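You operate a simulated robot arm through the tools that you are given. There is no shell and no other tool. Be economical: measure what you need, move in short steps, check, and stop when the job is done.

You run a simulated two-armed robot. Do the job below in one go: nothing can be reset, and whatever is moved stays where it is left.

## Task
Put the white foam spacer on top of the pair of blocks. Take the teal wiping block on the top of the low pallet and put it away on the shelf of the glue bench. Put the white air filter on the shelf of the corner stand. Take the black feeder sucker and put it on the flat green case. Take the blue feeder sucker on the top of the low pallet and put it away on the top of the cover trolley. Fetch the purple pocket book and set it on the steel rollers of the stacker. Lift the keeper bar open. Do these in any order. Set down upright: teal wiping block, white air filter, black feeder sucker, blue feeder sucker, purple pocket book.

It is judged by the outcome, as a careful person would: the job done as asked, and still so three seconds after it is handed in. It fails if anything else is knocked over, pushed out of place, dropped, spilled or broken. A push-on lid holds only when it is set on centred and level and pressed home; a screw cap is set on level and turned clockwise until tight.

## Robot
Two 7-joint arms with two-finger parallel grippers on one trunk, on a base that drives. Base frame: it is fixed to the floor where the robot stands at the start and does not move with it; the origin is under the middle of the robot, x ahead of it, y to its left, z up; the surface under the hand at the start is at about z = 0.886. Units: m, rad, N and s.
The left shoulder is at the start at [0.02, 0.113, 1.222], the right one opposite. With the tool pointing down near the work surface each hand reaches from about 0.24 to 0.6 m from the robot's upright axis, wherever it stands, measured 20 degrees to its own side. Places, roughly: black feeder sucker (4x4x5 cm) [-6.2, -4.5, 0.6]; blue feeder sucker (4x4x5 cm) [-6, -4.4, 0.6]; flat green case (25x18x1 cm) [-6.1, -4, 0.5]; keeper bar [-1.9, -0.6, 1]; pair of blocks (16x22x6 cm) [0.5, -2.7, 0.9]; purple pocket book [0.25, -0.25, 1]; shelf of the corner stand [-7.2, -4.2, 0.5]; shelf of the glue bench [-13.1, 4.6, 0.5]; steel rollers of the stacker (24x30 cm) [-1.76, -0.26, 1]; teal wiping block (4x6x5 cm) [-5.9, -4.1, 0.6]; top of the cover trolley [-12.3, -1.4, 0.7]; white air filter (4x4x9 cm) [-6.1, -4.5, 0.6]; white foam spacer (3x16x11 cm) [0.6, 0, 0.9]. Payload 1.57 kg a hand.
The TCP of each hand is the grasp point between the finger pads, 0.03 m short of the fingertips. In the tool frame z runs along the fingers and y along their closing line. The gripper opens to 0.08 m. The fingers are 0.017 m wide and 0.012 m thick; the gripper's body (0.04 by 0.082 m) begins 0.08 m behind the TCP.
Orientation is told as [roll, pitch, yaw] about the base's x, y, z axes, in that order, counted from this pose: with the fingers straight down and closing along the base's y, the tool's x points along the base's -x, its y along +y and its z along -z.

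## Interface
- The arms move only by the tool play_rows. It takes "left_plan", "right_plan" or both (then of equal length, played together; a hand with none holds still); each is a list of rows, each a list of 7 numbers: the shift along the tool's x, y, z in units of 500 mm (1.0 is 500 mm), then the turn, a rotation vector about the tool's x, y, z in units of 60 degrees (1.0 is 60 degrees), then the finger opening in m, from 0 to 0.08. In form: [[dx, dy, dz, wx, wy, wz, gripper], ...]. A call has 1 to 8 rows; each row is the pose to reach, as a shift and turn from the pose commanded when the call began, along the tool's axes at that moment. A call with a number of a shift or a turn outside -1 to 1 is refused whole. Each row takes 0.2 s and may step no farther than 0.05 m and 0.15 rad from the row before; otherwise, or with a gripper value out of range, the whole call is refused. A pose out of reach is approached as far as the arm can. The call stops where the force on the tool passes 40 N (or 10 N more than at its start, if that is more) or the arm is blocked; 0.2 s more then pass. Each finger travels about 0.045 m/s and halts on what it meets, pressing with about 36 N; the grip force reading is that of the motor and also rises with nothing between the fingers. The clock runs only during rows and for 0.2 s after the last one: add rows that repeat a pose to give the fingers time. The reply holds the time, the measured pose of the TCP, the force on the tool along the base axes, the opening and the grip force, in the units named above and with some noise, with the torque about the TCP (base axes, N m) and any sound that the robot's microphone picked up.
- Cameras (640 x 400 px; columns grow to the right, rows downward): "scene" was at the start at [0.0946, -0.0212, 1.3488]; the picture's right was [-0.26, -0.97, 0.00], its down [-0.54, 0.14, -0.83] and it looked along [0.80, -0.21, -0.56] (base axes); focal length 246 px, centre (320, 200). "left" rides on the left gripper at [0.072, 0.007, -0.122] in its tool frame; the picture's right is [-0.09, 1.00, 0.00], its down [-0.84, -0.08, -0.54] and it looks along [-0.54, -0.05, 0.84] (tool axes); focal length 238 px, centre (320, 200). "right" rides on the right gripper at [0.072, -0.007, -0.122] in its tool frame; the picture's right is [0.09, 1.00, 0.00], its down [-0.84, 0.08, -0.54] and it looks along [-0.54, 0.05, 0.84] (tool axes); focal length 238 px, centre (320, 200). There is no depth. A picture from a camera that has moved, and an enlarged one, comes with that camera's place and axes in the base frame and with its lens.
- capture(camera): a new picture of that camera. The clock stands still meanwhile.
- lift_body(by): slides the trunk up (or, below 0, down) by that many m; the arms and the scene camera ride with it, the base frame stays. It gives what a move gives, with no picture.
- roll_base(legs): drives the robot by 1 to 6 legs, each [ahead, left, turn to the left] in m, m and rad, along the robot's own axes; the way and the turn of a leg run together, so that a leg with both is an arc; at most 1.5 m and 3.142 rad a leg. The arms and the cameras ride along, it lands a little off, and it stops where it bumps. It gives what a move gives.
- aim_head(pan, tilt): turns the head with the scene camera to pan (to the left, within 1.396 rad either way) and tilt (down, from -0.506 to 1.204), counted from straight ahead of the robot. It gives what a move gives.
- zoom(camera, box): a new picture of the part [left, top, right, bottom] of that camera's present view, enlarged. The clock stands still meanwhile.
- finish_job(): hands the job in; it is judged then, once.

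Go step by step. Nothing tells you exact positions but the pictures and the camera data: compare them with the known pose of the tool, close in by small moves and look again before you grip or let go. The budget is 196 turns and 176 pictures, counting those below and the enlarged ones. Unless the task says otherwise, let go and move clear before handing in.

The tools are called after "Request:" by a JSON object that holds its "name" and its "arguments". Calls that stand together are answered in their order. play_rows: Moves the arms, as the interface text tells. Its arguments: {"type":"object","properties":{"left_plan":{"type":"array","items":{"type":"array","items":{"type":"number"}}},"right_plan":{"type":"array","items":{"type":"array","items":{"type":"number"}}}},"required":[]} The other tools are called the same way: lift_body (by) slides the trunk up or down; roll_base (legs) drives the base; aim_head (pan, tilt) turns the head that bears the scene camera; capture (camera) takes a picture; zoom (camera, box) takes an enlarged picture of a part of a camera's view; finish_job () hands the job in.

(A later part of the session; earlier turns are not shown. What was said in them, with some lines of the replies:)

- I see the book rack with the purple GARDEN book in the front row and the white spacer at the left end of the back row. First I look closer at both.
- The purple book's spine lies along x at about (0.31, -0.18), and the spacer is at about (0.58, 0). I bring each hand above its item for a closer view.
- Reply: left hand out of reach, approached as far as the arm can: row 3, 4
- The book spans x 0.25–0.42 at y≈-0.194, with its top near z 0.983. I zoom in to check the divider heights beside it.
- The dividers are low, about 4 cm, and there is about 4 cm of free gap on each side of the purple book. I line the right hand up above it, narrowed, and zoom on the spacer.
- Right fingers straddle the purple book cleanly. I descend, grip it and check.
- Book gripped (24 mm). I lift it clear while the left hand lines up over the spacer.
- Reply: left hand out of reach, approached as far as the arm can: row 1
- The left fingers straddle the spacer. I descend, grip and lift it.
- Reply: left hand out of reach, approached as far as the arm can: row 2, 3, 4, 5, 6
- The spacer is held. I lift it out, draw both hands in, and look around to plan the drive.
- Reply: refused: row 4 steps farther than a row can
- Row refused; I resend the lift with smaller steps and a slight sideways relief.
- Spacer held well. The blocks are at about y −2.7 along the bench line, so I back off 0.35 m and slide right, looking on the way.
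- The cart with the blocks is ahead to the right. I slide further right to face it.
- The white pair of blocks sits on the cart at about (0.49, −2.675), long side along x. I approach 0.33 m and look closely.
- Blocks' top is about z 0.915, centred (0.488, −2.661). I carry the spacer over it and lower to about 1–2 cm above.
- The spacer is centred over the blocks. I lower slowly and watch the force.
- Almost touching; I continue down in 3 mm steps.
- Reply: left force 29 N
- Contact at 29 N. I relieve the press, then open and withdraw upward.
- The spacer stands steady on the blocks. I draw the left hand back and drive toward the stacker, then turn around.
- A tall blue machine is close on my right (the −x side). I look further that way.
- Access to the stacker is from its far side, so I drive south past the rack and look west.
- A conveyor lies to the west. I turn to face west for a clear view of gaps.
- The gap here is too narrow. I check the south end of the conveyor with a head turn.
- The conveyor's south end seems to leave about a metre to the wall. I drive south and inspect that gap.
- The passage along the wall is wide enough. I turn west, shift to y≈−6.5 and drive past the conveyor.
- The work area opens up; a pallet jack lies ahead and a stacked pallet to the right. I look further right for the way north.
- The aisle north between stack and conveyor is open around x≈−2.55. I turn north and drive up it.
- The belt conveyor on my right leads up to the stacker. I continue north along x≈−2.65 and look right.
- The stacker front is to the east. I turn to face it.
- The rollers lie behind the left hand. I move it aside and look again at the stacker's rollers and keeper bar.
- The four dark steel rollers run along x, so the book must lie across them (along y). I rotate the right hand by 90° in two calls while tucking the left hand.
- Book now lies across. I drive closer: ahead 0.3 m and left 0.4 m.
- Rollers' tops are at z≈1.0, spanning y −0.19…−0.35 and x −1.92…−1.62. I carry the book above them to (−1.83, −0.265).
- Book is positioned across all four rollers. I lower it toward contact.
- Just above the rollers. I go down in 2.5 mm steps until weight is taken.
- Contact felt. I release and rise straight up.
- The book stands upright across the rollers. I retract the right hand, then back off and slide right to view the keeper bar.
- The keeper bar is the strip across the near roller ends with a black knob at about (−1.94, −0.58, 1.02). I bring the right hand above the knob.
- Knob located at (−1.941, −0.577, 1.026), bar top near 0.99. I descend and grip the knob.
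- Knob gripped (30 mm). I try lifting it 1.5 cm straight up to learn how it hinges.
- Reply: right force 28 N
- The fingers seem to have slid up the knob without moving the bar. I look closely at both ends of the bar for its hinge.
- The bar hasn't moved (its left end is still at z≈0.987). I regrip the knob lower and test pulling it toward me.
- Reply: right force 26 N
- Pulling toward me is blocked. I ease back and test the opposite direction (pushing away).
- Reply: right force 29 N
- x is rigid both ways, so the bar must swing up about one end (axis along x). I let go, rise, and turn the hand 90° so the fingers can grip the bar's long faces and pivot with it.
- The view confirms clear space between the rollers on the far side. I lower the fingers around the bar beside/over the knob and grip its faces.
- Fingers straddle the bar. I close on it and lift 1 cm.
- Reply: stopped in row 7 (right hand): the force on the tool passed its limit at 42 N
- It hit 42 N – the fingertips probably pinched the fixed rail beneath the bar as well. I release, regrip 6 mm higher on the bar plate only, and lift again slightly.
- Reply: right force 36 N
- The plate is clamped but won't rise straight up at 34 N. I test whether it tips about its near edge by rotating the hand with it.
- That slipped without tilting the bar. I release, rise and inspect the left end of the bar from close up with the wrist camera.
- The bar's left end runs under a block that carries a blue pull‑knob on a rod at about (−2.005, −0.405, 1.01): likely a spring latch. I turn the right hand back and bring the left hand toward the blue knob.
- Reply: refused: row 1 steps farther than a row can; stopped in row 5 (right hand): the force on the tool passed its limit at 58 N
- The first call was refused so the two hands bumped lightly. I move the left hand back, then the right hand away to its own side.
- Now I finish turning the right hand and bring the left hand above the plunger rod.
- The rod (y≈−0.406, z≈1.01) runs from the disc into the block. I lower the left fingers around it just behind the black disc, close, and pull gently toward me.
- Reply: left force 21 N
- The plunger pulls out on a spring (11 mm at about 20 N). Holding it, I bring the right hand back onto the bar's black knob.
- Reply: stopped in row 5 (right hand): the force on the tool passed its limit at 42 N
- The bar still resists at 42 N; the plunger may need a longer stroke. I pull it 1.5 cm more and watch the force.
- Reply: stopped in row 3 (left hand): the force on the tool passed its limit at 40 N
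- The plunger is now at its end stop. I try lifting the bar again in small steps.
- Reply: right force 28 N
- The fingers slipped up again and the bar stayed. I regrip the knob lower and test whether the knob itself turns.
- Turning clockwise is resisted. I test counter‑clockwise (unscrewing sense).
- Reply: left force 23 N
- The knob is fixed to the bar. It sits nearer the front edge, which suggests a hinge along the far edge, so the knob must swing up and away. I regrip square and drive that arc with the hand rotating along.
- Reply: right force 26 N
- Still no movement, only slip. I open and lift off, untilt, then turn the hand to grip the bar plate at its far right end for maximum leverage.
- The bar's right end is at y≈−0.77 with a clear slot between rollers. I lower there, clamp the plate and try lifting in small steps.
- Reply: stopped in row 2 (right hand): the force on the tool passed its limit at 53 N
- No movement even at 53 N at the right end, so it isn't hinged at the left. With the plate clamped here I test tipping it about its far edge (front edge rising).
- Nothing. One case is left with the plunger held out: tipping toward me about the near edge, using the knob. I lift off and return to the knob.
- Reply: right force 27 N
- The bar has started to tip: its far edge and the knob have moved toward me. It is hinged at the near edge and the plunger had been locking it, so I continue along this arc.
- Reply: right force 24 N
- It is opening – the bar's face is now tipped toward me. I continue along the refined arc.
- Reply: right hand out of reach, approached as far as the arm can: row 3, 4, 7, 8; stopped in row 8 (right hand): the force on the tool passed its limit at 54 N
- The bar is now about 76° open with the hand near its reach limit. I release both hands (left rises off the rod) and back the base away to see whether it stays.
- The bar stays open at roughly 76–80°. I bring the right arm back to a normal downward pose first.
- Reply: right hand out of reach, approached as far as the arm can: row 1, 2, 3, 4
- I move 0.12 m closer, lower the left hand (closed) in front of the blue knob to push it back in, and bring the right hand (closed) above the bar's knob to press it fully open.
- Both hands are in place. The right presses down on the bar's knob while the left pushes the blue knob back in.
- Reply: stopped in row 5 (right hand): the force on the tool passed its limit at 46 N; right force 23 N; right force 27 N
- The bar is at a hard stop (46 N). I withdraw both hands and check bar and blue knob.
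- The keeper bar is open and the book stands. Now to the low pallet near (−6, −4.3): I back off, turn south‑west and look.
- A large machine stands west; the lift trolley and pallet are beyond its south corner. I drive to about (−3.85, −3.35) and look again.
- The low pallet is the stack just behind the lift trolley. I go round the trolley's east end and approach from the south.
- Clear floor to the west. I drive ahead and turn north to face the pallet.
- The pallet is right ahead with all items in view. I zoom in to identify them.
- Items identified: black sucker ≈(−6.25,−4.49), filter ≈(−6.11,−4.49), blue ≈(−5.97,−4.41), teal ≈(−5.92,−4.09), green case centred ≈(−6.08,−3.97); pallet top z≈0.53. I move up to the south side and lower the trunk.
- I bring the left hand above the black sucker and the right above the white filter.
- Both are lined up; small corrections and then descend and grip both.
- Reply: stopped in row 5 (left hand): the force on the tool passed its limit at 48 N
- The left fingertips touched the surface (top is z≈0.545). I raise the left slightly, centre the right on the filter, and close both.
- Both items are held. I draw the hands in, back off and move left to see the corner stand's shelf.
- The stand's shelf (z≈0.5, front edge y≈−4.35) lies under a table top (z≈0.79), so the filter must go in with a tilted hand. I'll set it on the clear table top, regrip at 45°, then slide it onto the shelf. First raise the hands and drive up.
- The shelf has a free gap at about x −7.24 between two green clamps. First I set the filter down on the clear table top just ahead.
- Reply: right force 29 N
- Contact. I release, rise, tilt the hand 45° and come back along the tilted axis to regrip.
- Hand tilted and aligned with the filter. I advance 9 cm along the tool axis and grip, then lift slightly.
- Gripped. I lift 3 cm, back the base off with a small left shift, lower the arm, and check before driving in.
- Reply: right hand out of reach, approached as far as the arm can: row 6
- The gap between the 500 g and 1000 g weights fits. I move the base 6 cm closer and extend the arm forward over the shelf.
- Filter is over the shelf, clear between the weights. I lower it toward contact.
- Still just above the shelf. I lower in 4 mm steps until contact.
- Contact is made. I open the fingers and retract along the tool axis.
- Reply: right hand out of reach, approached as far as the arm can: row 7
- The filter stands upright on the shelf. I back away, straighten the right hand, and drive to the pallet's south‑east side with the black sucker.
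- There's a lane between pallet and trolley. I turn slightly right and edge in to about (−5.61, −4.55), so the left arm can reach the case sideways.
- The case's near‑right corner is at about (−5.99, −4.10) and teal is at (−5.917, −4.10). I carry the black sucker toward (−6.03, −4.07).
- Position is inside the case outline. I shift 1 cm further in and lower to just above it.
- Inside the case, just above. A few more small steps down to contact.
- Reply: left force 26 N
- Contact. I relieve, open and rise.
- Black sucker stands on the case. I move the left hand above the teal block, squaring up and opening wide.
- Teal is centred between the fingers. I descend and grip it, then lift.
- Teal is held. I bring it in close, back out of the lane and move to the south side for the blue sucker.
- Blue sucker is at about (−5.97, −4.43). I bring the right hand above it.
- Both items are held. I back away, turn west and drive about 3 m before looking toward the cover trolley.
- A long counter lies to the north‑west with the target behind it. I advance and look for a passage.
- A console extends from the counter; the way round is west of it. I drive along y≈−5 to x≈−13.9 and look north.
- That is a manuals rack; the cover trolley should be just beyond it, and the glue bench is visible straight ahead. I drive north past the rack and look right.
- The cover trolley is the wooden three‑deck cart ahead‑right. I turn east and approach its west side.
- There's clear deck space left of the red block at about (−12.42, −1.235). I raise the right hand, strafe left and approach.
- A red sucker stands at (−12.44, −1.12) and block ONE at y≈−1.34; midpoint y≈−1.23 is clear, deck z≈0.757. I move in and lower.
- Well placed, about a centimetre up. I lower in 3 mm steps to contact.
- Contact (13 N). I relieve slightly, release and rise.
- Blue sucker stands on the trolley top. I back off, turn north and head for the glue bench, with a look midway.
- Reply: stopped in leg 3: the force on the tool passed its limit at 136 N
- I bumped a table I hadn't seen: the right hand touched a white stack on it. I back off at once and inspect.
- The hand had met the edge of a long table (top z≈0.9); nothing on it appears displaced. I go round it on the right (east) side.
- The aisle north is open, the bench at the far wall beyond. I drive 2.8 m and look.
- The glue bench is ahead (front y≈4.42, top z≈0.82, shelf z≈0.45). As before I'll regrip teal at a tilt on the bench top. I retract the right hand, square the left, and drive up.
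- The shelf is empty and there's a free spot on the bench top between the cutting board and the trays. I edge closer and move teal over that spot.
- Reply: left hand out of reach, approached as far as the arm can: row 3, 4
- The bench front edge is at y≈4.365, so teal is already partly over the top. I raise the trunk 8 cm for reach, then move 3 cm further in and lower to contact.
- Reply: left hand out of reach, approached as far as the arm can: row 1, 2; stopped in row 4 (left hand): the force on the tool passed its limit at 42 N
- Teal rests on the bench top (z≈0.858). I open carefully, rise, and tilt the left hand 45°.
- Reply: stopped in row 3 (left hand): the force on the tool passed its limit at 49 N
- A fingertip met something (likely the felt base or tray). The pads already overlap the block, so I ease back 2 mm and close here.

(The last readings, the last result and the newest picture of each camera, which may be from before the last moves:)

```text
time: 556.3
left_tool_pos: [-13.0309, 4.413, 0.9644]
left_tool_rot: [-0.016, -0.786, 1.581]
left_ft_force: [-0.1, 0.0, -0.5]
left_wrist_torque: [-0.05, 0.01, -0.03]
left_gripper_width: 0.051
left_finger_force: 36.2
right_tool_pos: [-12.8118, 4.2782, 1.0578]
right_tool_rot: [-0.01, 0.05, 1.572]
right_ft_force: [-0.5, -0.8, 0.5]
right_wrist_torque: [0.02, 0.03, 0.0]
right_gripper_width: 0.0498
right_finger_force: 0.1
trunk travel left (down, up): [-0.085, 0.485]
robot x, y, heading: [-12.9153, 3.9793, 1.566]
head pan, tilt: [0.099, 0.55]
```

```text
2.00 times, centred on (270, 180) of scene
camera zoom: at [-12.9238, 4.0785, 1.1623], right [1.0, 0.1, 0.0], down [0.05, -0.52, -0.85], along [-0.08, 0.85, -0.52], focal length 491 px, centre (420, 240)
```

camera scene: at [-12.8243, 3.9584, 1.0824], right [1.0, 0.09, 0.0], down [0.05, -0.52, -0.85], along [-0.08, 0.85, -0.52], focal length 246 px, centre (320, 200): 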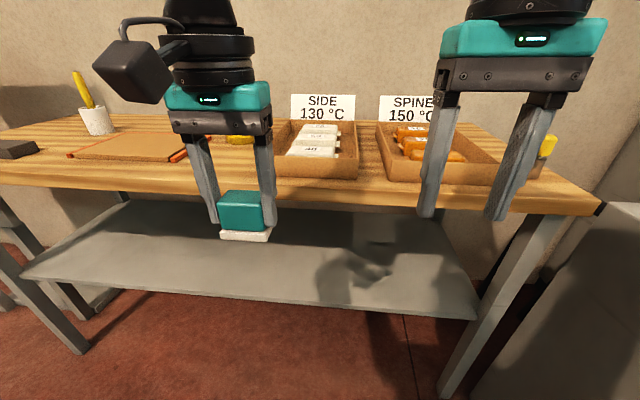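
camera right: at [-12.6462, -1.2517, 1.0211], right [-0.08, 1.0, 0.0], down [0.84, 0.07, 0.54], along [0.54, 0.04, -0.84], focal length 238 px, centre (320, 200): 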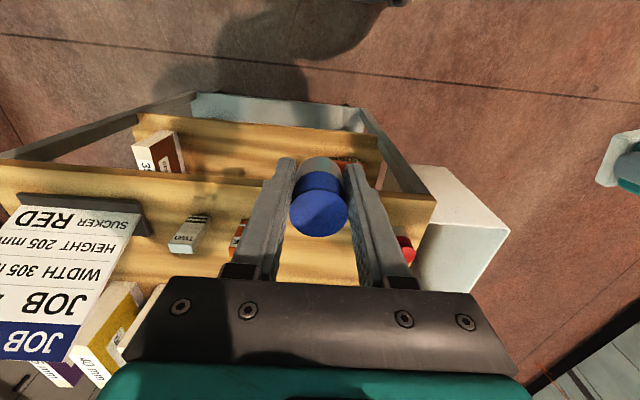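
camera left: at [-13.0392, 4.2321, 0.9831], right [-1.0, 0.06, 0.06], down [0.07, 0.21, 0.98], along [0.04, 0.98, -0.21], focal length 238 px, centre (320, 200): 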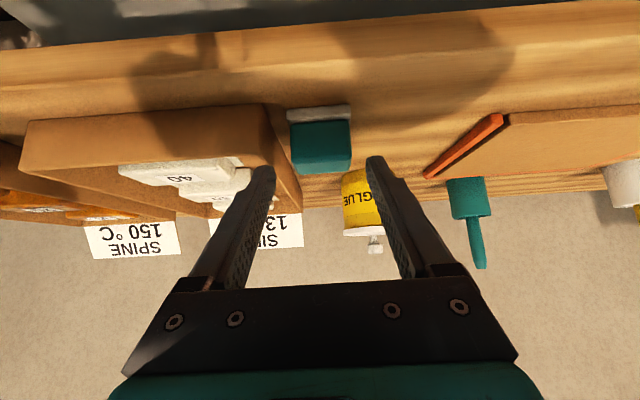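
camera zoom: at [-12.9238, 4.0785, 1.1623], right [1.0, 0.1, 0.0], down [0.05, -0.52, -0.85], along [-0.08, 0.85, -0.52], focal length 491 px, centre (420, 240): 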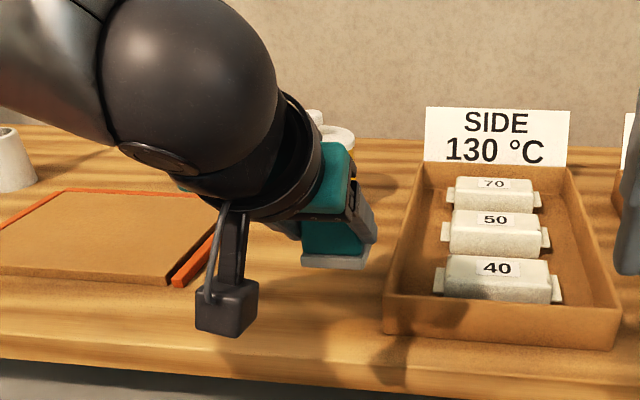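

Teal is regripped and level. I back off, lower the trunk, and lower/extend the arm to just above shelf height in front of the bench.

Request:
{"name": "roll_base", "arguments": {"legs": [[-0.26, 0, 0]]}}

Request:
{"name": "lift_body", "arguments": {"by": -0.08}}

Request:
{"name": "play_rows", "arguments": {"left_plan": [[0.04, 0, 0.0778, 0, 0, 0, 0.03], [0.08, 0, 0.1556, 0, 0, 0, 0.03], [0.12, 0, 0.2334, 0, 0, 0, 0.03], [0.16, 0, 0.3112, 0, 0, 0, 0.03], [0.2, 0, 0.389, 0, 0, 0, 0.03], [0.2404, 0, 0.4668, 0, 0, 0, 0.03]]}}

Request:
{"name": "capture", "arguments": {"camera": "left"}}

```text
time: 558.2
left_tool_pos: [-13.0325, 4.1549, 0.9645]
left_tool_rot: [-0.019, -0.789, 1.585]
left_ft_force: [0.1, 0.5, -0.7]
left_wrist_torque: [0.01, -0.01, 0.03]
left_gripper_width: 0.0513
left_finger_force: 36.5
right_tool_pos: [-12.8124, 4.0208, 1.0569]
right_tool_rot: [-0.009, 0.05, 1.572]
right_ft_force: [0.1, 0.0, -0.2]
right_wrist_torque: [-0.01, 0.0, 0.0]
right_gripper_width: 0.0499
right_finger_force: 0.0
trunk travel left (down, up): [-0.085, 0.485]
robot x, y, heading: [-12.9162, 3.7195, 1.568]
head pan, tilt: [0.099, 0.55]
```

```text
time: 559.4
left_tool_pos: [-13.0336, 4.1544, 0.8848]
left_tool_rot: [-0.018, -0.788, 1.584]
left_ft_force: [-0.6, -0.4, -0.7]
left_wrist_torque: [0.0, 0.0, 0.01]
left_gripper_width: 0.0508
left_finger_force: 36.2
right_tool_pos: [-12.8135, 4.0211, 0.9771]
right_tool_rot: [-0.008, 0.05, 1.574]
right_ft_force: [0.3, 0.0, 0.5]
right_wrist_torque: [-0.02, -0.02, 0.0]
right_gripper_width: 0.0502
right_finger_force: 0.0
trunk travel left (down, up): [-0.005, 0.565]
robot x, y, heading: [-12.9117, 3.7237, 1.568]
head pan, tilt: [0.099, 0.55]
```

```text
time: 560.8
left_tool_pos: [-13.0725, 4.2158, 0.6869]
left_tool_rot: [-0.019, -0.789, 1.585]
left_ft_force: [0.3, 0.9, -0.9]
left_wrist_torque: [0.0, 0.0, -0.01]
left_gripper_width: 0.0509
left_finger_force: 36.1
left hand out of reach, approached as far as the arm can: row 4, 5, 6
right_tool_pos: [-12.8132, 4.0214, 0.977]
right_tool_rot: [-0.01, 0.053, 1.572]
right_ft_force: [-0.2, -0.2, -0.2]
right_wrist_torque: [-0.02, -0.01, 0.02]
right_gripper_width: 0.05
right_finger_force: 0.0
trunk travel left (down, up): [-0.005, 0.565]
robot x, y, heading: [-12.9126, 3.718, 1.571]
head pan, tilt: [0.099, 0.55]
```

```text
7 pictures are left
camera left: at [-13.0806, 4.0784, 0.7231], right [-1.0, 0.06, 0.05], down [0.06, 0.21, 0.98], along [0.05, 0.98, -0.21], focal length 238 px, centre (320, 200)
```

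left: 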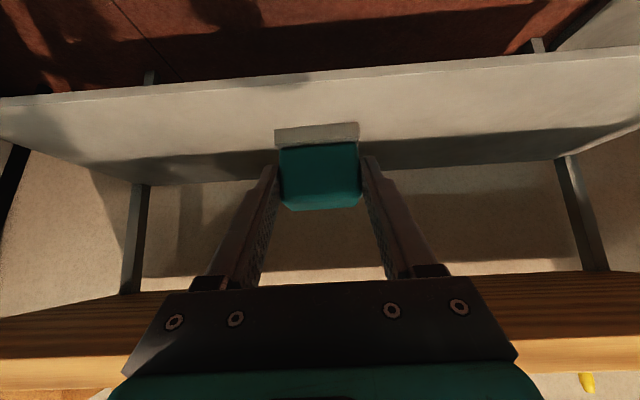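

The shelf looks to be at z≈0.49. I back 10 cm, extend the arm forward and lower further, then drive in.

Request:
{"name": "roll_base", "arguments": {"legs": [[-0.1, 0, 0]]}}

Request:
{"name": "play_rows", "arguments": {"left_plan": [[-0.047, -0.023, 0.047, 0, 0, 0, 0.03], [-0.094, -0.046, 0.094, 0, 0, 0, 0.03], [-0.1414, -0.07, 0.1414, 0, 0, 0, 0.03], [-0.09, -0.07, 0.193, 0, 0, 0, 0.03], [-0.038, -0.07, 0.245, 0, 0, 0, 0.03], [0.0142, -0.07, 0.297, 0, 0, 0, 0.03]]}}

```text
time: 561.9
left_tool_pos: [-13.0707, 4.115, 0.6878]
left_tool_rot: [-0.018, -0.789, 1.583]
left_ft_force: [-0.4, -0.2, -1.0]
left_wrist_torque: [0.01, -0.02, 0.0]
left_gripper_width: 0.0507
left_finger_force: 36.0
right_tool_pos: [-12.8126, 3.9202, 0.9778]
right_tool_rot: [-0.007, 0.053, 1.572]
right_ft_force: [0.6, -0.2, 0.0]
right_wrist_torque: [0.0, 0.03, 0.01]
right_gripper_width: 0.0499
right_finger_force: 0.1
trunk travel left (down, up): [-0.005, 0.565]
robot x, y, heading: [-12.9123, 3.62, 1.571]
head pan, tilt: [0.099, 0.55]
```

```text
time: 563.3
left_tool_pos: [-13.1008, 4.1516, 0.6843]
left_tool_rot: [-0.02, -0.788, 1.584]
left_ft_force: [0.4, -0.9, -0.5]
left_wrist_torque: [0.0, 0.04, -0.01]
left_gripper_width: 0.0508
left_finger_force: 35.9
left hand out of reach, approached as far as the arm can: row 1, 2, 3, 4, 5, 6
right_tool_pos: [-12.8129, 3.9192, 0.9777]
right_tool_rot: [-0.008, 0.052, 1.572]
right_ft_force: [-0.8, 0.1, 0.3]
right_wrist_torque: [-0.01, 0.0, 0.01]
right_gripper_width: 0.0498
right_finger_force: 0.0
trunk travel left (down, up): [-0.005, 0.565]
robot x, y, heading: [-12.9143, 3.6187, 1.57]
head pan, tilt: [0.099, 0.55]
```

The arm is at a joint limit there. I go up a little, forward, then down again to find a better configuration.

Request:
{"name": "play_rows", "arguments": {"left_plan": [[-0.056, -0.05, -0.056, 0, 0, 0, 0.03], [-0.113, -0.1, -0.113, 0, 0, 0, 0.03], [-0.163, -0.1, -0.063, 0, 0, 0, 0.03], [-0.212, -0.1, -0.014, 0, 0, 0, 0.03], [-0.148, -0.1, 0.05, 0, 0, 0, 0.03], [-0.085, -0.1, 0.113, 0, 0, 0, 0.03], [-0.021, -0.1, 0.177, 0, 0, 0, 0.03], [0.042, -0.1, 0.24, 0, 0, 0, 0.03]]}}

```text
time: 565.1
left_tool_pos: [-13.1051, 4.1519, 0.6824]
left_tool_rot: [-0.021, -0.787, 1.583]
left_ft_force: [0.1, -0.3, -0.3]
left_wrist_torque: [-0.02, 0.06, 0.02]
left_gripper_width: 0.0511
left_finger_force: 36.4
left hand out of reach, approached as far as the arm can: row 4, 5, 6, 7, 8
right_tool_pos: [-12.8136, 3.9209, 0.9778]
right_tool_rot: [-0.008, 0.052, 1.572]
right_ft_force: [-0.2, 0.1, 0.0]
right_wrist_torque: [-0.03, 0.02, -0.02]
right_gripper_width: 0.0499
right_finger_force: 0.2
trunk travel left (down, up): [-0.005, 0.565]
robot x, y, heading: [-12.9143, 3.6231, 1.57]
head pan, tilt: [0.099, 0.55]
```

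Request:
{"name": "play_rows", "arguments": {"left_plan": [[-0.068, -0.02, -0.068, 0, 0, 0, 0.03], [-0.133, -0.06, -0.133, 0, 0, 0, 0.03], [-0.195, -0.1, -0.195, 0, 0, 0, 0.03], [-0.276, -0.12, -0.247, 0, 0, 0, 0.03], [-0.3535, -0.12, -0.212, 0, 0, 0, 0.03], [-0.41, -0.12, -0.1555, 0, 0, 0, 0.03], [-0.3606, -0.12, -0.0778, 0, 0, 0, 0.03], [-0.2927, -0.12, -0.0099, 0, 0, 0, 0.03]]}}

```text
refused: row 2 steps farther than a row can; nothing moved
```

Request:
{"name": "play_rows", "arguments": {"left_plan": [[-0.066, -0.02, -0.066, 0, 0, 0, 0.03], [-0.128, -0.05, -0.128, 0, 0, 0, 0.03], [-0.19, -0.08, -0.19, 0, 0, 0, 0.03], [-0.26, -0.1, -0.24, 0, 0, 0, 0.03], [-0.33, -0.11, -0.212, 0, 0, 0, 0.03], [-0.39, -0.11, -0.1555, 0, 0, 0, 0.03], [-0.345, -0.11, -0.085, 0, 0, 0, 0.03], [-0.285, -0.11, -0.02, 0, 0, 0, 0.03]]}}

```text
time: 566.9
left_tool_pos: [-13.07, 4.2265, 0.8007]
left_tool_rot: [-0.02, -0.789, 1.582]
left_ft_force: [0.4, 0.0, -0.8]
left_wrist_torque: [0.02, 0.02, 0.01]
left_gripper_width: 0.0509
left_finger_force: 36.0
left hand out of reach, approached as far as the arm can: row 7, 8
right_tool_pos: [-12.813, 3.9215, 0.9775]
right_tool_rot: [-0.008, 0.051, 1.573]
right_ft_force: [0.0, -0.4, 0.7]
right_wrist_torque: [0.01, -0.02, 0.03]
right_gripper_width: 0.0501
right_finger_force: 0.0
trunk travel left (down, up): [-0.005, 0.565]
robot x, y, heading: [-12.9175, 3.6204, 1.568]
head pan, tilt: [0.099, 0.55]
```

The left arm seems caught in an awkward elbow posture. I untilt the hand, lower it upright in front of the bench, then tilt again there.

Request:
{"name": "play_rows", "arguments": {"left_plan": [[0.035, 0, -0.035, 0, 0.125, 0, 0.03], [0.07, 0, -0.07, 0, 0.25, 0, 0.03], [0.106, 0, -0.106, 0, 0.375, 0, 0.03], [0.141, 0, -0.141, 0, 0.5, 0, 0.03], [0.177, 0, -0.177, 0, 0.625, 0, 0.03], [0.212, 0, -0.212, 0, 0.753, 0, 0.03]]}}

Request:
{"name": "play_rows", "arguments": {"left_plan": [[0, 0, 0.08, 0, 0, 0, 0.03], [0, 0, 0.16, 0, 0, 0, 0.03], [0, 0, 0.24, 0, 0, 0, 0.03], [0, 0, 0.32, 0, 0, 0, 0.03], [0, 0, 0.36, 0, 0, 0, 0.03]]}}

Request:
{"name": "play_rows", "arguments": {"left_plan": [[-0.04, 0, 0, 0, -0.125, 0, 0.03], [-0.08, 0, 0, 0, -0.25, 0, 0.03], [-0.12, 0, 0, 0, -0.375, 0, 0.03], [-0.16, 0, 0, 0, -0.5, 0, 0.03], [-0.2, 0, 0, 0, -0.625, 0, 0.03], [-0.22, 0, 0, 0, -0.75, 0, 0.03]]}}

```text
time: 568.3
left_tool_pos: [-13.0688, 4.0769, 0.7983]
left_tool_rot: [-0.012, 0.002, 1.571]
left_ft_force: [-0.9, 0.1, -0.4]
left_wrist_torque: [-0.02, 0.01, 0.03]
left_gripper_width: 0.0507
left_finger_force: 36.2
right_tool_pos: [-12.814, 3.9225, 0.9777]
right_tool_rot: [-0.008, 0.053, 1.572]
right_ft_force: [-0.2, 0.1, -0.7]
right_wrist_torque: [0.01, 0.02, -0.01]
right_gripper_width: 0.0499
right_finger_force: 0.0
trunk travel left (down, up): [-0.005, 0.565]
robot x, y, heading: [-12.9175, 3.6162, 1.567]
head pan, tilt: [0.099, 0.55]
```

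```text
time: 569.5
left_tool_pos: [-13.0969, 4.0435, 0.6553]
left_tool_rot: [-0.016, 0.001, 1.572]
left_ft_force: [-0.8, 0.0, -1.4]
left_wrist_torque: [-0.01, 0.01, -0.01]
left_gripper_width: 0.0512
left_finger_force: 35.9
left hand out of reach, approached as far as the arm can: row 2, 3, 4, 5
right_tool_pos: [-12.8147, 3.9207, 0.978]
right_tool_rot: [-0.008, 0.053, 1.573]
right_ft_force: [0.3, -0.4, -0.6]
right_wrist_torque: [0.02, 0.01, -0.01]
right_gripper_width: 0.05
right_finger_force: 0.1
trunk travel left (down, up): [-0.005, 0.565]
robot x, y, heading: [-12.9135, 3.6201, 1.575]
head pan, tilt: [0.099, 0.55]
```

```text
time: 570.9
left_tool_pos: [-13.1075, 4.1418, 0.6741]
left_tool_rot: [-0.021, -0.786, 1.584]
left_ft_force: [0.4, -0.1, -1.0]
left_wrist_torque: [-0.01, -0.01, 0.0]
left_gripper_width: 0.051
left_finger_force: 35.6
left hand out of reach, approached as far as the arm can: row 4, 5, 6
right_tool_pos: [-12.8144, 3.9202, 0.9771]
right_tool_rot: [-0.01, 0.053, 1.572]
right_ft_force: [0.3, 0.1, -0.1]
right_wrist_torque: [0.02, -0.03, -0.04]
right_gripper_width: 0.0499
right_finger_force: 0.1
trunk travel left (down, up): [-0.005, 0.565]
robot x, y, heading: [-12.9161, 3.6183, 1.569]
head pan, tilt: [0.099, 0.55]
```

The limit depends on the sideways offset: earlier low picks worked with the hand nearer the robot's centre line. I bring the hand inward and up, then lower again.

Request:
{"name": "play_rows", "arguments": {"left_plan": [[-0.0424, -0.05, -0.0707, 0, 0, 0, 0.03], [-0.0848, -0.1, -0.1414, 0, 0, 0, 0.03], [-0.127, -0.15, -0.212, 0, 0, 0, 0.03], [-0.184, -0.2, -0.2687, 0, 0, 0, 0.03], [-0.226, -0.26, -0.2828, 0, 0, 0, 0.03]]}}

Request:
{"name": "play_rows", "arguments": {"left_plan": [[0.0636, 0, 0.0636, 0, 0, 0, 0.03], [0.1272, 0, 0.1272, 0, 0, 0, 0.03], [0.1908, 0, 0.1908, 0, 0, 0, 0.03], [0.2544, 0, 0.2544, 0, 0, 0, 0.03], [0.318, 0, 0.318, 0, 0, 0, 0.03], [0.3816, 0, 0.3816, 0, 0, 0, 0.03]]}}

```text
time: 572.1
left_tool_pos: [-12.9804, 4.1247, 0.8556]
left_tool_rot: [-0.016, -0.781, 1.582]
left_ft_force: [0.3, -0.7, -0.8]
left_wrist_torque: [-0.06, 0.02, -0.03]
left_gripper_width: 0.051
left_finger_force: 36.0
right_tool_pos: [-12.8135, 3.9209, 0.9767]
right_tool_rot: [-0.009, 0.052, 1.572]
right_ft_force: [1.2, 0.7, 0.6]
right_wrist_torque: [0.01, -0.01, -0.02]
right_gripper_width: 0.05
right_finger_force: 0.0
trunk travel left (down, up): [-0.005, 0.565]
robot x, y, heading: [-12.9206, 3.6227, 1.569]
head pan, tilt: [0.099, 0.55]
```

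```text
time: 573.5
left_tool_pos: [-13.0572, 4.0887, 0.6914]
left_tool_rot: [-0.019, -0.783, 1.583]
left_ft_force: [0.3, 0.0, -1.1]
left_wrist_torque: [-0.01, 0.04, 0.0]
left_gripper_width: 0.0509
left_finger_force: 36.4
left hand out of reach, approached as far as the arm can: row 1, 2, 3, 4, 5, 6
right_tool_pos: [-12.8135, 3.921, 0.9773]
right_tool_rot: [-0.009, 0.053, 1.573]
right_ft_force: [-0.9, -0.5, -0.3]
right_wrist_torque: [-0.03, 0.02, -0.02]
right_gripper_width: 0.05
right_finger_force: 0.1
trunk travel left (down, up): [-0.005, 0.565]
robot x, y, heading: [-12.9112, 3.6205, 1.567]
head pan, tilt: [0.099, 0.55]
```

The left arm keeps hitting that limit, so I'll set teal back on the bench top and use the right arm, whose posture worked before. I raise the trunk and the hand, then drive in.

Request:
{"name": "lift_body", "arguments": {"by": 0.08}}

Request:
{"name": "play_rows", "arguments": {"left_plan": [[-0.0566, 0, -0.0566, 0, 0, 0, 0.03], [-0.1132, 0, -0.1132, 0, 0, 0, 0.03], [-0.17, 0, -0.17, 0, 0, 0, 0.03], [-0.2264, 0, -0.2264, 0, 0, 0, 0.03], [-0.283, 0, -0.283, 0, 0, 0, 0.03]]}}

Request:
{"name": "roll_base", "arguments": {"legs": [[0.327, 0, 0]]}}

```text
time: 574.7
left_tool_pos: [-13.0565, 4.0892, 0.7713]
left_tool_rot: [-0.02, -0.783, 1.584]
left_ft_force: [-0.7, 0.0, 0.0]
left_wrist_torque: [-0.01, 0.0, -0.01]
left_gripper_width: 0.051
left_finger_force: 35.7
right_tool_pos: [-12.8145, 3.9209, 1.057]
right_tool_rot: [-0.007, 0.051, 1.574]
right_ft_force: [-0.5, 0.3, -0.1]
right_wrist_torque: [0.01, 0.02, 0.02]
right_gripper_width: 0.05
right_finger_force: 0.1
trunk travel left (down, up): [-0.085, 0.485]
robot x, y, heading: [-12.9148, 3.6174, 1.57]
head pan, tilt: [0.099, 0.55]
```

```text
time: 575.9
left_tool_pos: [-13.0595, 4.0913, 0.9704]
left_tool_rot: [-0.019, -0.783, 1.582]
left_ft_force: [0.8, -1.2, -0.5]
left_wrist_torque: [0.0, 0.04, 0.01]
left_gripper_width: 0.0506
left_finger_force: 36.3
right_tool_pos: [-12.8134, 3.9207, 1.0567]
right_tool_rot: [-0.008, 0.052, 1.572]
right_ft_force: [-1.1, -0.5, -0.2]
right_wrist_torque: [0.01, -0.02, 0.04]
right_gripper_width: 0.05
right_finger_force: 0.0
trunk travel left (down, up): [-0.085, 0.485]
robot x, y, heading: [-12.9158, 3.6237, 1.571]
head pan, tilt: [0.099, 0.55]
```

```text
time: 578.0
left_tool_pos: [-13.0569, 4.4167, 0.9711]
left_tool_rot: [-0.02, -0.783, 1.582]
left_ft_force: [-0.1, 0.3, -0.7]
left_wrist_torque: [-0.03, -0.02, 0.0]
left_gripper_width: 0.0509
left_finger_force: 35.7
right_tool_pos: [-12.812, 4.2459, 1.0569]
right_tool_rot: [-0.011, 0.053, 1.568]
right_ft_force: [0.7, -0.1, -0.1]
right_wrist_torque: [-0.01, -0.01, 0.0]
right_gripper_width: 0.0498
right_finger_force: 0.2
trunk travel left (down, up): [-0.085, 0.485]
robot x, y, heading: [-12.9158, 3.9421, 1.564]
head pan, tilt: [0.099, 0.55]
```

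Request:
{"name": "play_rows", "arguments": {"left_plan": [[0.04, 0, 0.04, 0, 0, 0, 0.03], [0.08, 0, 0.08, 0, 0, 0, 0.03], [0.0865, 0, 0.0865, 0, 0, 0, 0.03], [0.092, 0, 0.092, 0, 0, 0, 0.03], [0.096, 0, 0.096, 0, 0, 0, 0.03]]}}

```text
time: 579.2
left_tool_pos: [-13.0567, 4.4176, 0.9054]
left_tool_rot: [-0.019, -0.79, 1.58]
left_ft_force: [-1.9, -3.4, 8.9]
left_wrist_torque: [-0.11, 0.26, 0.06]
left_gripper_width: 0.0509
left_finger_force: 35.8
right_tool_pos: [-12.8127, 4.2454, 1.058]
right_tool_rot: [-0.008, 0.051, 1.57]
right_ft_force: [-0.2, -0.2, -0.5]
right_wrist_torque: [-0.02, 0.01, 0.0]
right_gripper_width: 0.0499
right_finger_force: 0.1
trunk travel left (down, up): [-0.085, 0.485]
robot x, y, heading: [-12.911, 3.9449, 1.571]
head pan, tilt: [0.099, 0.55]
```

Contact. The left hand releases and retracts; then I back off, shift left, and tilt the right hand for the pickup.

Request:
{"name": "play_rows", "arguments": {"left_plan": [[0, 0, -0.003, 0, 0, 0, 0.055], [0, 0, -0.003, 0, 0, 0, 0.062], [0, 0, -0.003, 0, 0, 0, 0.064], [0, 0, -0.06, 0, 0, 0, 0.064], [0, 0, -0.14, 0, 0, 0, 0.064], [0, 0, -0.22, 0, 0, 0, 0.064]]}}

Request:
{"name": "roll_base", "arguments": {"legs": [[-0.12, 0, 0], [0, 0.295, 0]]}}

Request:
{"name": "play_rows", "arguments": {"right_plan": [[-0.031, -0.0143, 0.0306, 0, -0.114, 0, 0.064], [-0.062, -0.0286, 0.0612, 0, -0.228, 0, 0.064], [-0.093, -0.043, 0.0918, 0, -0.342, 0, 0.064], [-0.124, -0.057, 0.1224, 0, -0.456, 0, 0.064], [-0.155, -0.0715, 0.153, 0, -0.57, 0, 0.064], [-0.186, -0.0858, 0.1836, 0, -0.684, 0, 0.064], [-0.216, -0.1, 0.214, 0, -0.8, 0, 0.064]]}}

Request:
{"name": "capture", "arguments": {"camera": "right"}}

```text
time: 580.6
left_tool_pos: [-13.0575, 4.3411, 0.981]
left_tool_rot: [-0.019, -0.786, 1.58]
left_ft_force: [0.2, -0.4, 0.3]
left_wrist_torque: [-0.01, 0.0, 0.01]
left_gripper_width: 0.0641
left_finger_force: 0.1
right_tool_pos: [-12.8119, 4.2465, 1.0575]
right_tool_rot: [-0.01, 0.051, 1.568]
right_ft_force: [0.2, 0.0, 0.0]
right_wrist_torque: [0.0, 0.01, 0.02]
right_gripper_width: 0.0503
right_finger_force: 0.0
trunk travel left (down, up): [-0.085, 0.485]
robot x, y, heading: [-12.9159, 3.9448, 1.568]
head pan, tilt: [0.099, 0.55]
```

```text
time: 583.5
left_tool_pos: [-13.357, 4.2199, 0.9805]
left_tool_rot: [-0.019, -0.786, 1.583]
left_ft_force: [1.2, 0.8, -0.2]
left_wrist_torque: [0.02, 0.0, 0.02]
left_gripper_width: 0.0642
left_finger_force: 0.0
right_tool_pos: [-13.112, 4.1253, 1.0575]
right_tool_rot: [-0.009, 0.054, 1.569]
right_ft_force: [-0.2, -1.0, 0.1]
right_wrist_torque: [-0.01, 0.01, -0.01]
right_gripper_width: 0.0501
right_finger_force: 0.1
trunk travel left (down, up): [-0.085, 0.485]
robot x, y, heading: [-13.2093, 3.8222, 1.571]
head pan, tilt: [0.099, 0.55]
```

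```text
time: 585.1
left_tool_pos: [-13.3555, 4.2199, 0.9811]
left_tool_rot: [-0.019, -0.786, 1.584]
left_ft_force: [0.4, 0.3, 0.5]
left_wrist_torque: [-0.02, -0.01, -0.01]
left_gripper_width: 0.0639
left_finger_force: 0.1
right_tool_pos: [-13.06, 4.2279, 0.9455]
right_tool_rot: [-0.011, -0.787, 1.579]
right_ft_force: [0.0, -0.8, -0.8]
right_wrist_torque: [0.02, 0.01, 0.02]
right_gripper_width: 0.0639
right_finger_force: 0.1
trunk travel left (down, up): [-0.085, 0.485]
robot x, y, heading: [-13.2107, 3.8274, 1.57]
head pan, tilt: [0.099, 0.55]
```

```text
6 pictures are left
camera right: at [-13.0537, 4.0915, 0.9795], right [-1.0, -0.07, -0.07], down [-0.09, 0.21, 0.97], along [-0.05, 0.98, -0.21], focal length 238 px, centre (320, 200)
```

right: 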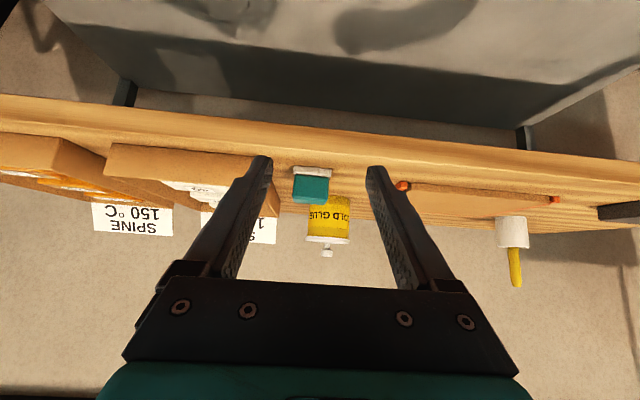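

Well aligned. I drive forward 14 cm and advance along the tool axis to grip teal with the right hand.

Request:
{"name": "roll_base", "arguments": {"legs": [[0.14, 0, 0]]}}

Request:
{"name": "play_rows", "arguments": {"right_plan": [[0, 0, 0.02, 0, 0, 0, 0.075], [-0.006, 0, 0.07, 0, 0, 0, 0.075], [-0.012, 0, 0.12, 0, 0, 0, 0.075], [-0.013, 0, 0.146, 0, 0, 0, 0.075], [-0.013, 0, 0.146, 0, 0, 0, 0.055], [-0.013, 0, 0.146, 0, 0, 0, 0.04], [-0.013, 0, 0.146, 0, 0, 0, 0.03], [-0.013, 0, 0.146, 0, 0, 0, 0.03]]}}

```text
time: 586.4
left_tool_pos: [-13.3575, 4.3586, 0.9804]
left_tool_rot: [-0.019, -0.786, 1.585]
left_ft_force: [0.2, -0.3, 0.5]
left_wrist_torque: [0.01, 0.03, -0.02]
left_gripper_width: 0.0637
left_finger_force: 0.1
right_tool_pos: [-13.0613, 4.3687, 0.9456]
right_tool_rot: [-0.011, -0.785, 1.582]
right_ft_force: [-0.4, 0.3, 0.2]
right_wrist_torque: [-0.01, -0.01, 0.01]
right_gripper_width: 0.0638
right_finger_force: 0.1
trunk travel left (down, up): [-0.085, 0.485]
robot x, y, heading: [-13.2081, 3.9636, 1.574]
head pan, tilt: [0.099, 0.55]
```

```text
time: 588.2
left_tool_pos: [-13.3579, 4.3592, 0.9809]
left_tool_rot: [-0.021, -0.787, 1.584]
left_ft_force: [-0.8, -0.9, -0.7]
left_wrist_torque: [0.01, -0.02, -0.02]
left_gripper_width: 0.0639
left_finger_force: 0.0
right_tool_pos: [-13.0599, 4.4249, 0.8996]
right_tool_rot: [-0.012, -0.787, 1.581]
right_ft_force: [-0.4, -0.3, 3.3]
right_wrist_torque: [-0.01, 0.12, 0.05]
right_gripper_width: 0.0515
right_finger_force: 34.6
trunk travel left (down, up): [-0.085, 0.485]
robot x, y, heading: [-13.2134, 3.9645, 1.568]
head pan, tilt: [0.099, 0.55]
```

Teal is held by the right hand. I lift, back off, lower the trunk and the arm as I did with the filter.

Request:
{"name": "play_rows", "arguments": {"right_plan": [[-0.035, 0, -0.035, 0, 0, 0, 0.03], [-0.07, 0, -0.07, 0, 0, 0, 0.03]]}}

Request:
{"name": "roll_base", "arguments": {"legs": [[-0.27, 0, 0]]}}

Request:
{"name": "lift_body", "arguments": {"by": -0.08}}

Request:
{"name": "play_rows", "arguments": {"right_plan": [[0.065, 0, 0.065, 0, 0, 0, 0.03], [0.13, 0, 0.13, 0, 0, 0, 0.03], [0.195, 0, 0.195, 0, 0, 0, 0.03], [0.26, 0, 0.26, 0, 0, 0, 0.03], [0.32, 0, 0.32, 0, 0, 0, 0.03]]}}

```text
time: 588.8
left_tool_pos: [-13.3573, 4.359, 0.9809]
left_tool_rot: [-0.021, -0.785, 1.585]
left_ft_force: [-0.4, 0.2, 0.0]
left_wrist_torque: [0.01, -0.01, 0.05]
left_gripper_width: 0.0641
left_finger_force: 0.1
right_tool_pos: [-13.0614, 4.4244, 0.9471]
right_tool_rot: [-0.012, -0.786, 1.582]
right_ft_force: [0.2, 0.4, -0.5]
right_wrist_torque: [0.03, 0.0, 0.02]
right_gripper_width: 0.0511
right_finger_force: 35.7
trunk travel left (down, up): [-0.085, 0.485]
robot x, y, heading: [-13.2143, 3.9625, 1.578]
head pan, tilt: [0.099, 0.55]
```

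```text
time: 590.7
left_tool_pos: [-13.3574, 4.0922, 0.9816]
left_tool_rot: [-0.021, -0.786, 1.586]
left_ft_force: [0.2, -0.1, -0.5]
left_wrist_torque: [-0.03, -0.03, 0.03]
left_gripper_width: 0.0639
left_finger_force: 0.0
right_tool_pos: [-13.0602, 4.1567, 0.9482]
right_tool_rot: [-0.01, -0.787, 1.582]
right_ft_force: [-0.4, -0.6, -0.3]
right_wrist_torque: [-0.02, 0.01, -0.02]
right_gripper_width: 0.0513
right_finger_force: 36.1
trunk travel left (down, up): [-0.085, 0.485]
robot x, y, heading: [-13.2115, 3.6945, 1.569]
head pan, tilt: [0.099, 0.55]
```

```text
time: 591.9
left_tool_pos: [-13.3567, 4.0917, 0.9008]
left_tool_rot: [-0.018, -0.786, 1.586]
left_ft_force: [-0.2, -0.3, -0.3]
left_wrist_torque: [0.02, 0.02, 0.03]
left_gripper_width: 0.0642
left_finger_force: 0.0
right_tool_pos: [-13.0609, 4.1573, 0.8681]
right_tool_rot: [-0.009, -0.785, 1.58]
right_ft_force: [0.3, -0.1, -1.6]
right_wrist_torque: [0.02, -0.01, 0.0]
right_gripper_width: 0.0513
right_finger_force: 35.3
trunk travel left (down, up): [-0.005, 0.565]
robot x, y, heading: [-13.2118, 3.6955, 1.573]
head pan, tilt: [0.099, 0.55]
```

```text
time: 593.1
left_tool_pos: [-13.3571, 4.0914, 0.9012]
left_tool_rot: [-0.019, -0.784, 1.584]
left_ft_force: [0.4, 0.0, -0.7]
left_wrist_torque: [-0.01, -0.04, 0.0]
left_gripper_width: 0.0641
left_finger_force: 0.1
right_tool_pos: [-13.0586, 4.1572, 0.6442]
right_tool_rot: [-0.013, -0.787, 1.583]
right_ft_force: [-0.2, 0.7, -0.8]
right_wrist_torque: [0.0, 0.02, -0.01]
right_gripper_width: 0.0513
right_finger_force: 35.9
trunk travel left (down, up): [-0.005, 0.565]
robot x, y, heading: [-13.2121, 3.6979, 1.575]
head pan, tilt: [0.099, 0.55]
```

The right arm moves freely. I extend forward 10 cm and lower to just above shelf level, then check with a picture.

Request:
{"name": "play_rows", "arguments": {"right_plan": [[-0.06, 0, 0.06, 0, 0, 0, 0.03], [-0.12, 0, 0.12, 0, 0, 0, 0.03], [-0.1414, 0, 0.1414, 0, 0, 0, 0.03], [-0.1, 0, 0.183, 0, 0, 0, 0.03], [-0.0566, 0, 0.226, 0, 0, 0, 0.03]]}}

Request:
{"name": "capture", "arguments": {"camera": "right"}}

```text
time: 594.3
left_tool_pos: [-13.3579, 4.0911, 0.9009]
left_tool_rot: [-0.019, -0.786, 1.584]
left_ft_force: [-0.1, 0.2, 0.2]
left_wrist_torque: [0.0, 0.03, 0.02]
left_gripper_width: 0.0638
left_finger_force: 0.0
right_tool_pos: [-13.0574, 4.2579, 0.5823]
right_tool_rot: [-0.012, -0.784, 1.583]
right_ft_force: [-0.8, 0.9, -0.4]
right_wrist_torque: [-0.01, -0.02, 0.02]
right_gripper_width: 0.0512
right_finger_force: 35.7
trunk travel left (down, up): [-0.005, 0.565]
robot x, y, heading: [-13.2119, 3.6964, 1.57]
head pan, tilt: [0.099, 0.55]
```

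```text
5 pictures are left
camera right: at [-13.0511, 4.1224, 0.6168], right [-0.99, -0.07, -0.07], down [-0.09, 0.21, 0.97], along [-0.05, 0.98, -0.21], focal length 238 px, centre (320, 200)
```

right: 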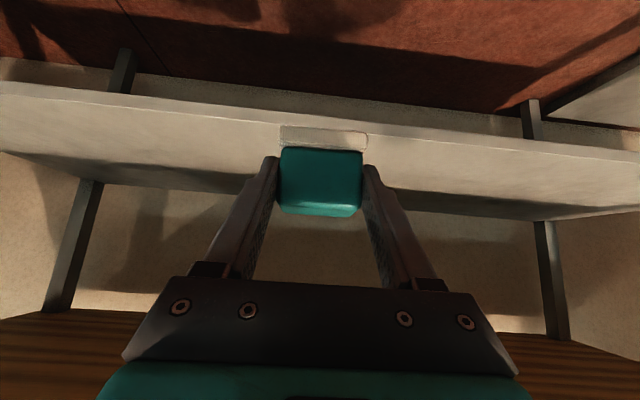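

Shelf top is about z 0.47. I drive in 17.5 cm and lower toward contact.

Request:
{"name": "roll_base", "arguments": {"legs": [[0.175, 0, 0]]}}

Request:
{"name": "play_rows", "arguments": {"right_plan": [[0.03, 0, 0.03, 0, 0, 0, 0.03], [0.065, 0, 0.065, 0, 0, 0, 0.03], [0.072, 0, 0.072, 0, 0, 0, 0.03], [0.079, 0, 0.079, 0, 0, 0, 0.03]]}}

Request:
{"name": "capture", "arguments": {"camera": "right"}}

```text
time: 595.8
left_tool_pos: [-13.3566, 4.2685, 0.901]
left_tool_rot: [-0.02, -0.786, 1.585]
left_ft_force: [-0.2, 0.9, 0.5]
left_wrist_torque: [-0.01, 0.0, -0.01]
left_gripper_width: 0.0639
left_finger_force: 0.1
right_tool_pos: [-13.0572, 4.4353, 0.5838]
right_tool_rot: [-0.013, -0.784, 1.582]
right_ft_force: [-0.3, 0.1, -0.2]
right_wrist_torque: [-0.03, -0.01, 0.0]
right_gripper_width: 0.0512
right_finger_force: 35.8
trunk travel left (down, up): [-0.005, 0.565]
robot x, y, heading: [-13.2092, 3.8748, 1.573]
head pan, tilt: [0.099, 0.55]
```

```text
time: 596.8
left_tool_pos: [-13.3576, 4.2676, 0.9012]
left_tool_rot: [-0.019, -0.785, 1.585]
left_ft_force: [0.2, -0.2, -0.4]
left_wrist_torque: [0.0, 0.01, -0.02]
left_gripper_width: 0.0641
left_finger_force: 0.1
right_tool_pos: [-13.058, 4.4358, 0.527]
right_tool_rot: [-0.012, -0.784, 1.581]
right_ft_force: [0.3, -0.6, 0.0]
right_wrist_torque: [0.01, 0.02, 0.01]
right_gripper_width: 0.0513
right_finger_force: 36.1
trunk travel left (down, up): [-0.005, 0.565]
robot x, y, heading: [-13.2135, 3.8798, 1.568]
head pan, tilt: [0.099, 0.55]
```

```text
4 pictures are left
camera right: at [-13.0504, 4.2987, 0.5618], right [-0.99, -0.07, -0.07], down [-0.09, 0.21, 0.97], along [-0.05, 0.98, -0.21], focal length 238 px, centre (320, 200)
```

right: 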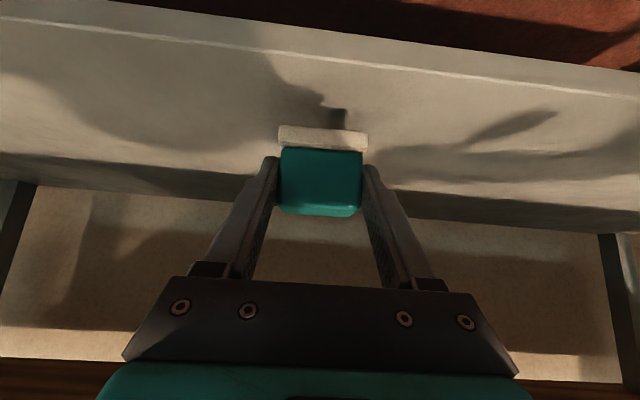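

Teal is well over the shelf. I lower in small steps to contact.

Request:
{"name": "play_rows", "arguments": {"right_plan": [[0.006, 0, 0.006, 0, 0, 0, 0.03], [0.012, 0, 0.012, 0, 0, 0, 0.03], [0.018, 0, 0.018, 0, 0, 0, 0.03]]}}

Request:
{"name": "play_rows", "arguments": {"right_plan": [[0.004, 0, 0.004, 0, 0, 0, 0.03], [0.008, 0, 0.008, 0, 0, 0, 0.03]]}}

```text
time: 597.6
left_tool_pos: [-13.3572, 4.2687, 0.9014]
left_tool_rot: [-0.019, -0.786, 1.585]
left_ft_force: [0.6, -0.2, 0.2]
left_wrist_torque: [0.01, 0.01, -0.02]
left_gripper_width: 0.0642
left_finger_force: 0.0
right_tool_pos: [-13.057, 4.4361, 0.5134]
right_tool_rot: [-0.011, -0.782, 1.58]
right_ft_force: [0.0, 0.6, -1.0]
right_wrist_torque: [0.02, 0.02, -0.01]
right_gripper_width: 0.0515
right_finger_force: 36.4
trunk travel left (down, up): [-0.005, 0.565]
robot x, y, heading: [-13.2132, 3.8709, 1.574]
head pan, tilt: [0.099, 0.55]
```

```text
time: 598.2
left_tool_pos: [-13.3569, 4.2684, 0.9012]
left_tool_rot: [-0.019, -0.785, 1.585]
left_ft_force: [-0.1, -1.0, 0.2]
left_wrist_torque: [-0.01, 0.01, 0.02]
left_gripper_width: 0.0639
left_finger_force: 0.0
right_tool_pos: [-13.0566, 4.4361, 0.5139]
right_tool_rot: [-0.011, -0.783, 1.58]
right_ft_force: [-0.2, 0.7, 0.6]
right_wrist_torque: [0.02, -0.03, 0.0]
right_gripper_width: 0.0512
right_finger_force: 36.1
right hand out of reach, approached as far as the arm can: row 1, 2
trunk travel left (down, up): [-0.005, 0.565]
robot x, y, heading: [-13.214, 3.8754, 1.567]
head pan, tilt: [0.099, 0.55]
```

The arm is at its lower limit here. I use the last 5 mm of trunk travel and check the force.

Request:
{"name": "lift_body", "arguments": {"by": -0.005}}

Request:
{"name": "zoom", "arguments": {"camera": "right", "box": [240, 80, 420, 220]}}

```text
time: 598.7
left_tool_pos: [-13.3577, 4.2681, 0.8957]
left_tool_rot: [-0.02, -0.785, 1.586]
left_ft_force: [-0.3, -0.5, -0.1]
left_wrist_torque: [-0.02, 0.02, 0.02]
left_gripper_width: 0.064
left_finger_force: 0.0
right_tool_pos: [-13.0575, 4.4352, 0.51]
right_tool_rot: [-0.013, -0.783, 1.579]
right_ft_force: [0.1, 0.4, -0.6]
right_wrist_torque: [-0.04, -0.01, 0.0]
right_gripper_width: 0.051
right_finger_force: 36.1
trunk travel left (down, up): [0.0, 0.57]
robot x, y, heading: [-13.2098, 3.8712, 1.574]
head pan, tilt: [0.099, 0.55]
```

```text
2.86 times, centred on (330, 150) of right
camera zoom: at [-13.0509, 4.2992, 0.5446], right [-0.99, -0.07, -0.07], down [-0.09, 0.21, 0.97], along [-0.05, 0.97, -0.22], focal length 681 px, centre (291, 343)
```

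zoom: 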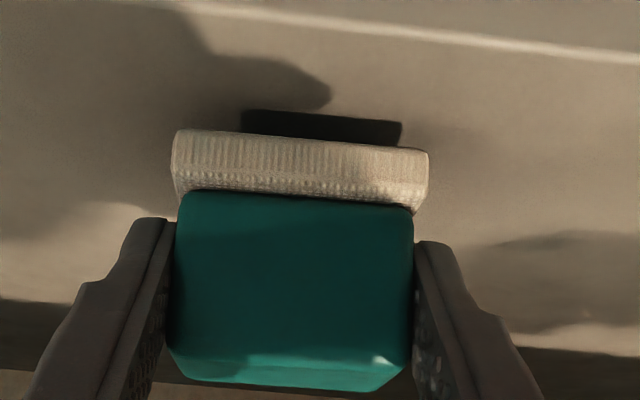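

There is still a small gap and I'd like the block a bit deeper. I extend the arm 3.5 cm forward, which also frees downward travel, and lower again.

Request:
{"name": "play_rows", "arguments": {"right_plan": [[-0.025, 0, 0.025, 0, 0, 0, 0.03], [-0.0495, 0, 0.0495, 0, 0, 0, 0.03], [-0.0435, 0, 0.0555, 0, 0, 0, 0.03], [-0.0375, 0, 0.0615, 0, 0, 0, 0.03], [-0.0315, 0, 0.0675, 0, 0, 0, 0.03]]}}

```text
time: 599.9
left_tool_pos: [-13.3575, 4.2673, 0.8969]
left_tool_rot: [-0.019, -0.784, 1.586]
left_ft_force: [-0.2, 0.5, 0.4]
left_wrist_torque: [0.01, 0.02, 0.0]
left_gripper_width: 0.0642
left_finger_force: 0.1
right_tool_pos: [-13.0569, 4.4724, 0.4992]
right_tool_rot: [-0.012, -0.787, 1.579]
right_ft_force: [-0.4, -2.8, 13.6]
right_wrist_torque: [0.08, 0.39, 0.11]
right_gripper_width: 0.0511
right_finger_force: 35.4
trunk travel left (down, up): [0.0, 0.57]
robot x, y, heading: [-13.212, 3.8746, 1.57]
head pan, tilt: [0.099, 0.55]
```

Contact (13.6 N). I relieve slightly, open and retract along the tool axis.

Request:
{"name": "play_rows", "arguments": {"right_plan": [[-0.002, 0, -0.002, 0, 0, 0, 0.045], [-0.002, 0, -0.002, 0, 0, 0, 0.06], [-0.002, 0, -0.002, 0, 0, 0, 0.07], [-0.002, 0, -0.002, 0, 0, 0, 0.072], [0, 0, -0.06, 0, 0, 0, 0.072], [0, 0, -0.14, 0, 0, 0, 0.072], [0, 0, -0.2, 0, 0, 0, 0.072]]}}

Request:
{"name": "capture", "arguments": {"camera": "right"}}

```text
time: 601.5
left_tool_pos: [-13.3569, 4.2687, 0.8958]
left_tool_rot: [-0.02, -0.784, 1.583]
left_ft_force: [-0.1, 0.8, -0.4]
left_wrist_torque: [-0.03, 0.0, 0.03]
left_gripper_width: 0.0641
left_finger_force: 0.1
right_tool_pos: [-13.0578, 4.4002, 0.5677]
right_tool_rot: [-0.013, -0.781, 1.584]
right_ft_force: [0.7, -0.3, -1.3]
right_wrist_torque: [0.0, 0.02, -0.01]
right_gripper_width: 0.0722
right_finger_force: 0.2
trunk travel left (down, up): [0.0, 0.57]
robot x, y, heading: [-13.2116, 3.8718, 1.566]
head pan, tilt: [0.099, 0.55]
```

```text
2 pictures are left
camera right: at [-13.0522, 4.2642, 0.603], right [-0.99, -0.07, -0.07], down [-0.09, 0.21, 0.97], along [-0.05, 0.97, -0.22], focal length 238 px, centre (320, 200)
```

right: 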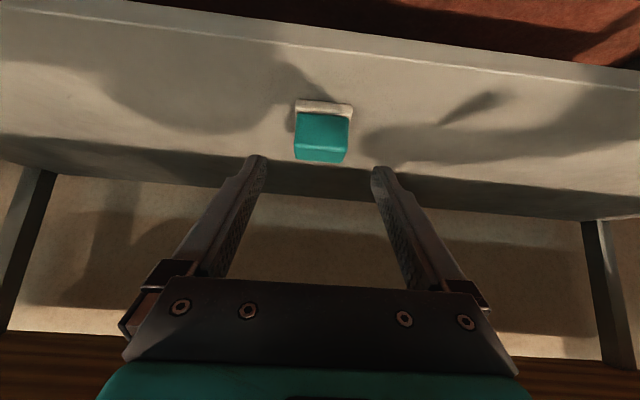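

Teal stands upright on the shelf. I back the robot clear before handing in.

Request:
{"name": "roll_base", "arguments": {"legs": [[-0.45, 0, 0]]}}

Request:
{"name": "capture", "arguments": {"camera": "scene"}}

```text
time: 604.3
left_tool_pos: [-13.3566, 3.8139, 0.8964]
left_tool_rot: [-0.02, -0.786, 1.578]
left_ft_force: [0.1, 0.6, 0.1]
left_wrist_torque: [-0.06, 0.01, 0.01]
left_gripper_width: 0.064
left_finger_force: 0.2
right_tool_pos: [-13.0561, 3.9443, 0.5677]
right_tool_rot: [-0.013, -0.783, 1.576]
right_ft_force: [-0.7, 0.0, -0.3]
right_wrist_torque: [-0.02, -0.02, -0.01]
right_gripper_width: 0.0718
right_finger_force: 0.1
trunk travel left (down, up): [0.0, 0.57]
robot x, y, heading: [-13.2146, 3.4214, 1.564]
head pan, tilt: [0.099, 0.55]
```

```text
1 pictures are left
camera scene: at [-13.2231, 3.5194, 1.0773], right [1.0, 0.09, 0.0], down [0.05, -0.52, -0.85], along [-0.08, 0.85, -0.52], focal length 246 px, centre (320, 200)
```

scene: 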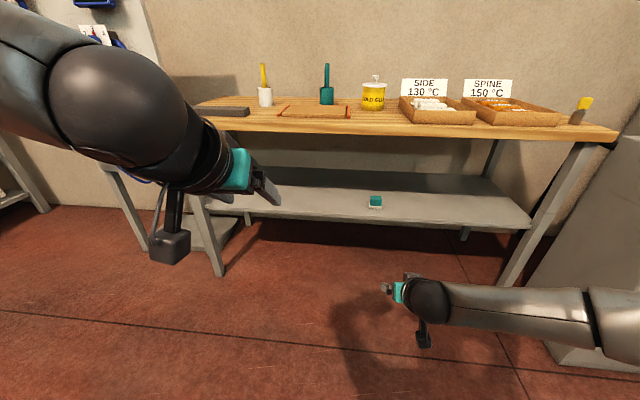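

The teal block is on the glue bench shelf, the bench top is undisturbed, and both hands are empty and clear. I hand the job in.

Request:
{"name": "finish_job", "arguments": {}}

```text
The job is handed in.
```

I did all seven parts of the job and handed it in, but I bumped a table on the way and had to move a stacker knob to open the bar.

- **Placed:** The spacer stands on the pair of blocks. The filter is on the corner stand shelf, the black sucker on the flat green case, and the blue sucker on the cover trolley top. The purple book stands across the steel rollers, and the teal block is on the glue bench shelf. I last saw each of them upright right after letting go.
- **Keeper bar:** It is lifted open and stayed open when I let go. It only moved after I pulled out the blue plunger knob next to it. I pushed that knob back to within about 1 cm of where it started.
- **Table bump:** On the way to the glue bench the right hand hit the edge of a long table at 136 N. Nothing on the table looked moved in the pictures after I backed off, but I could not measure whether the table itself shifted.
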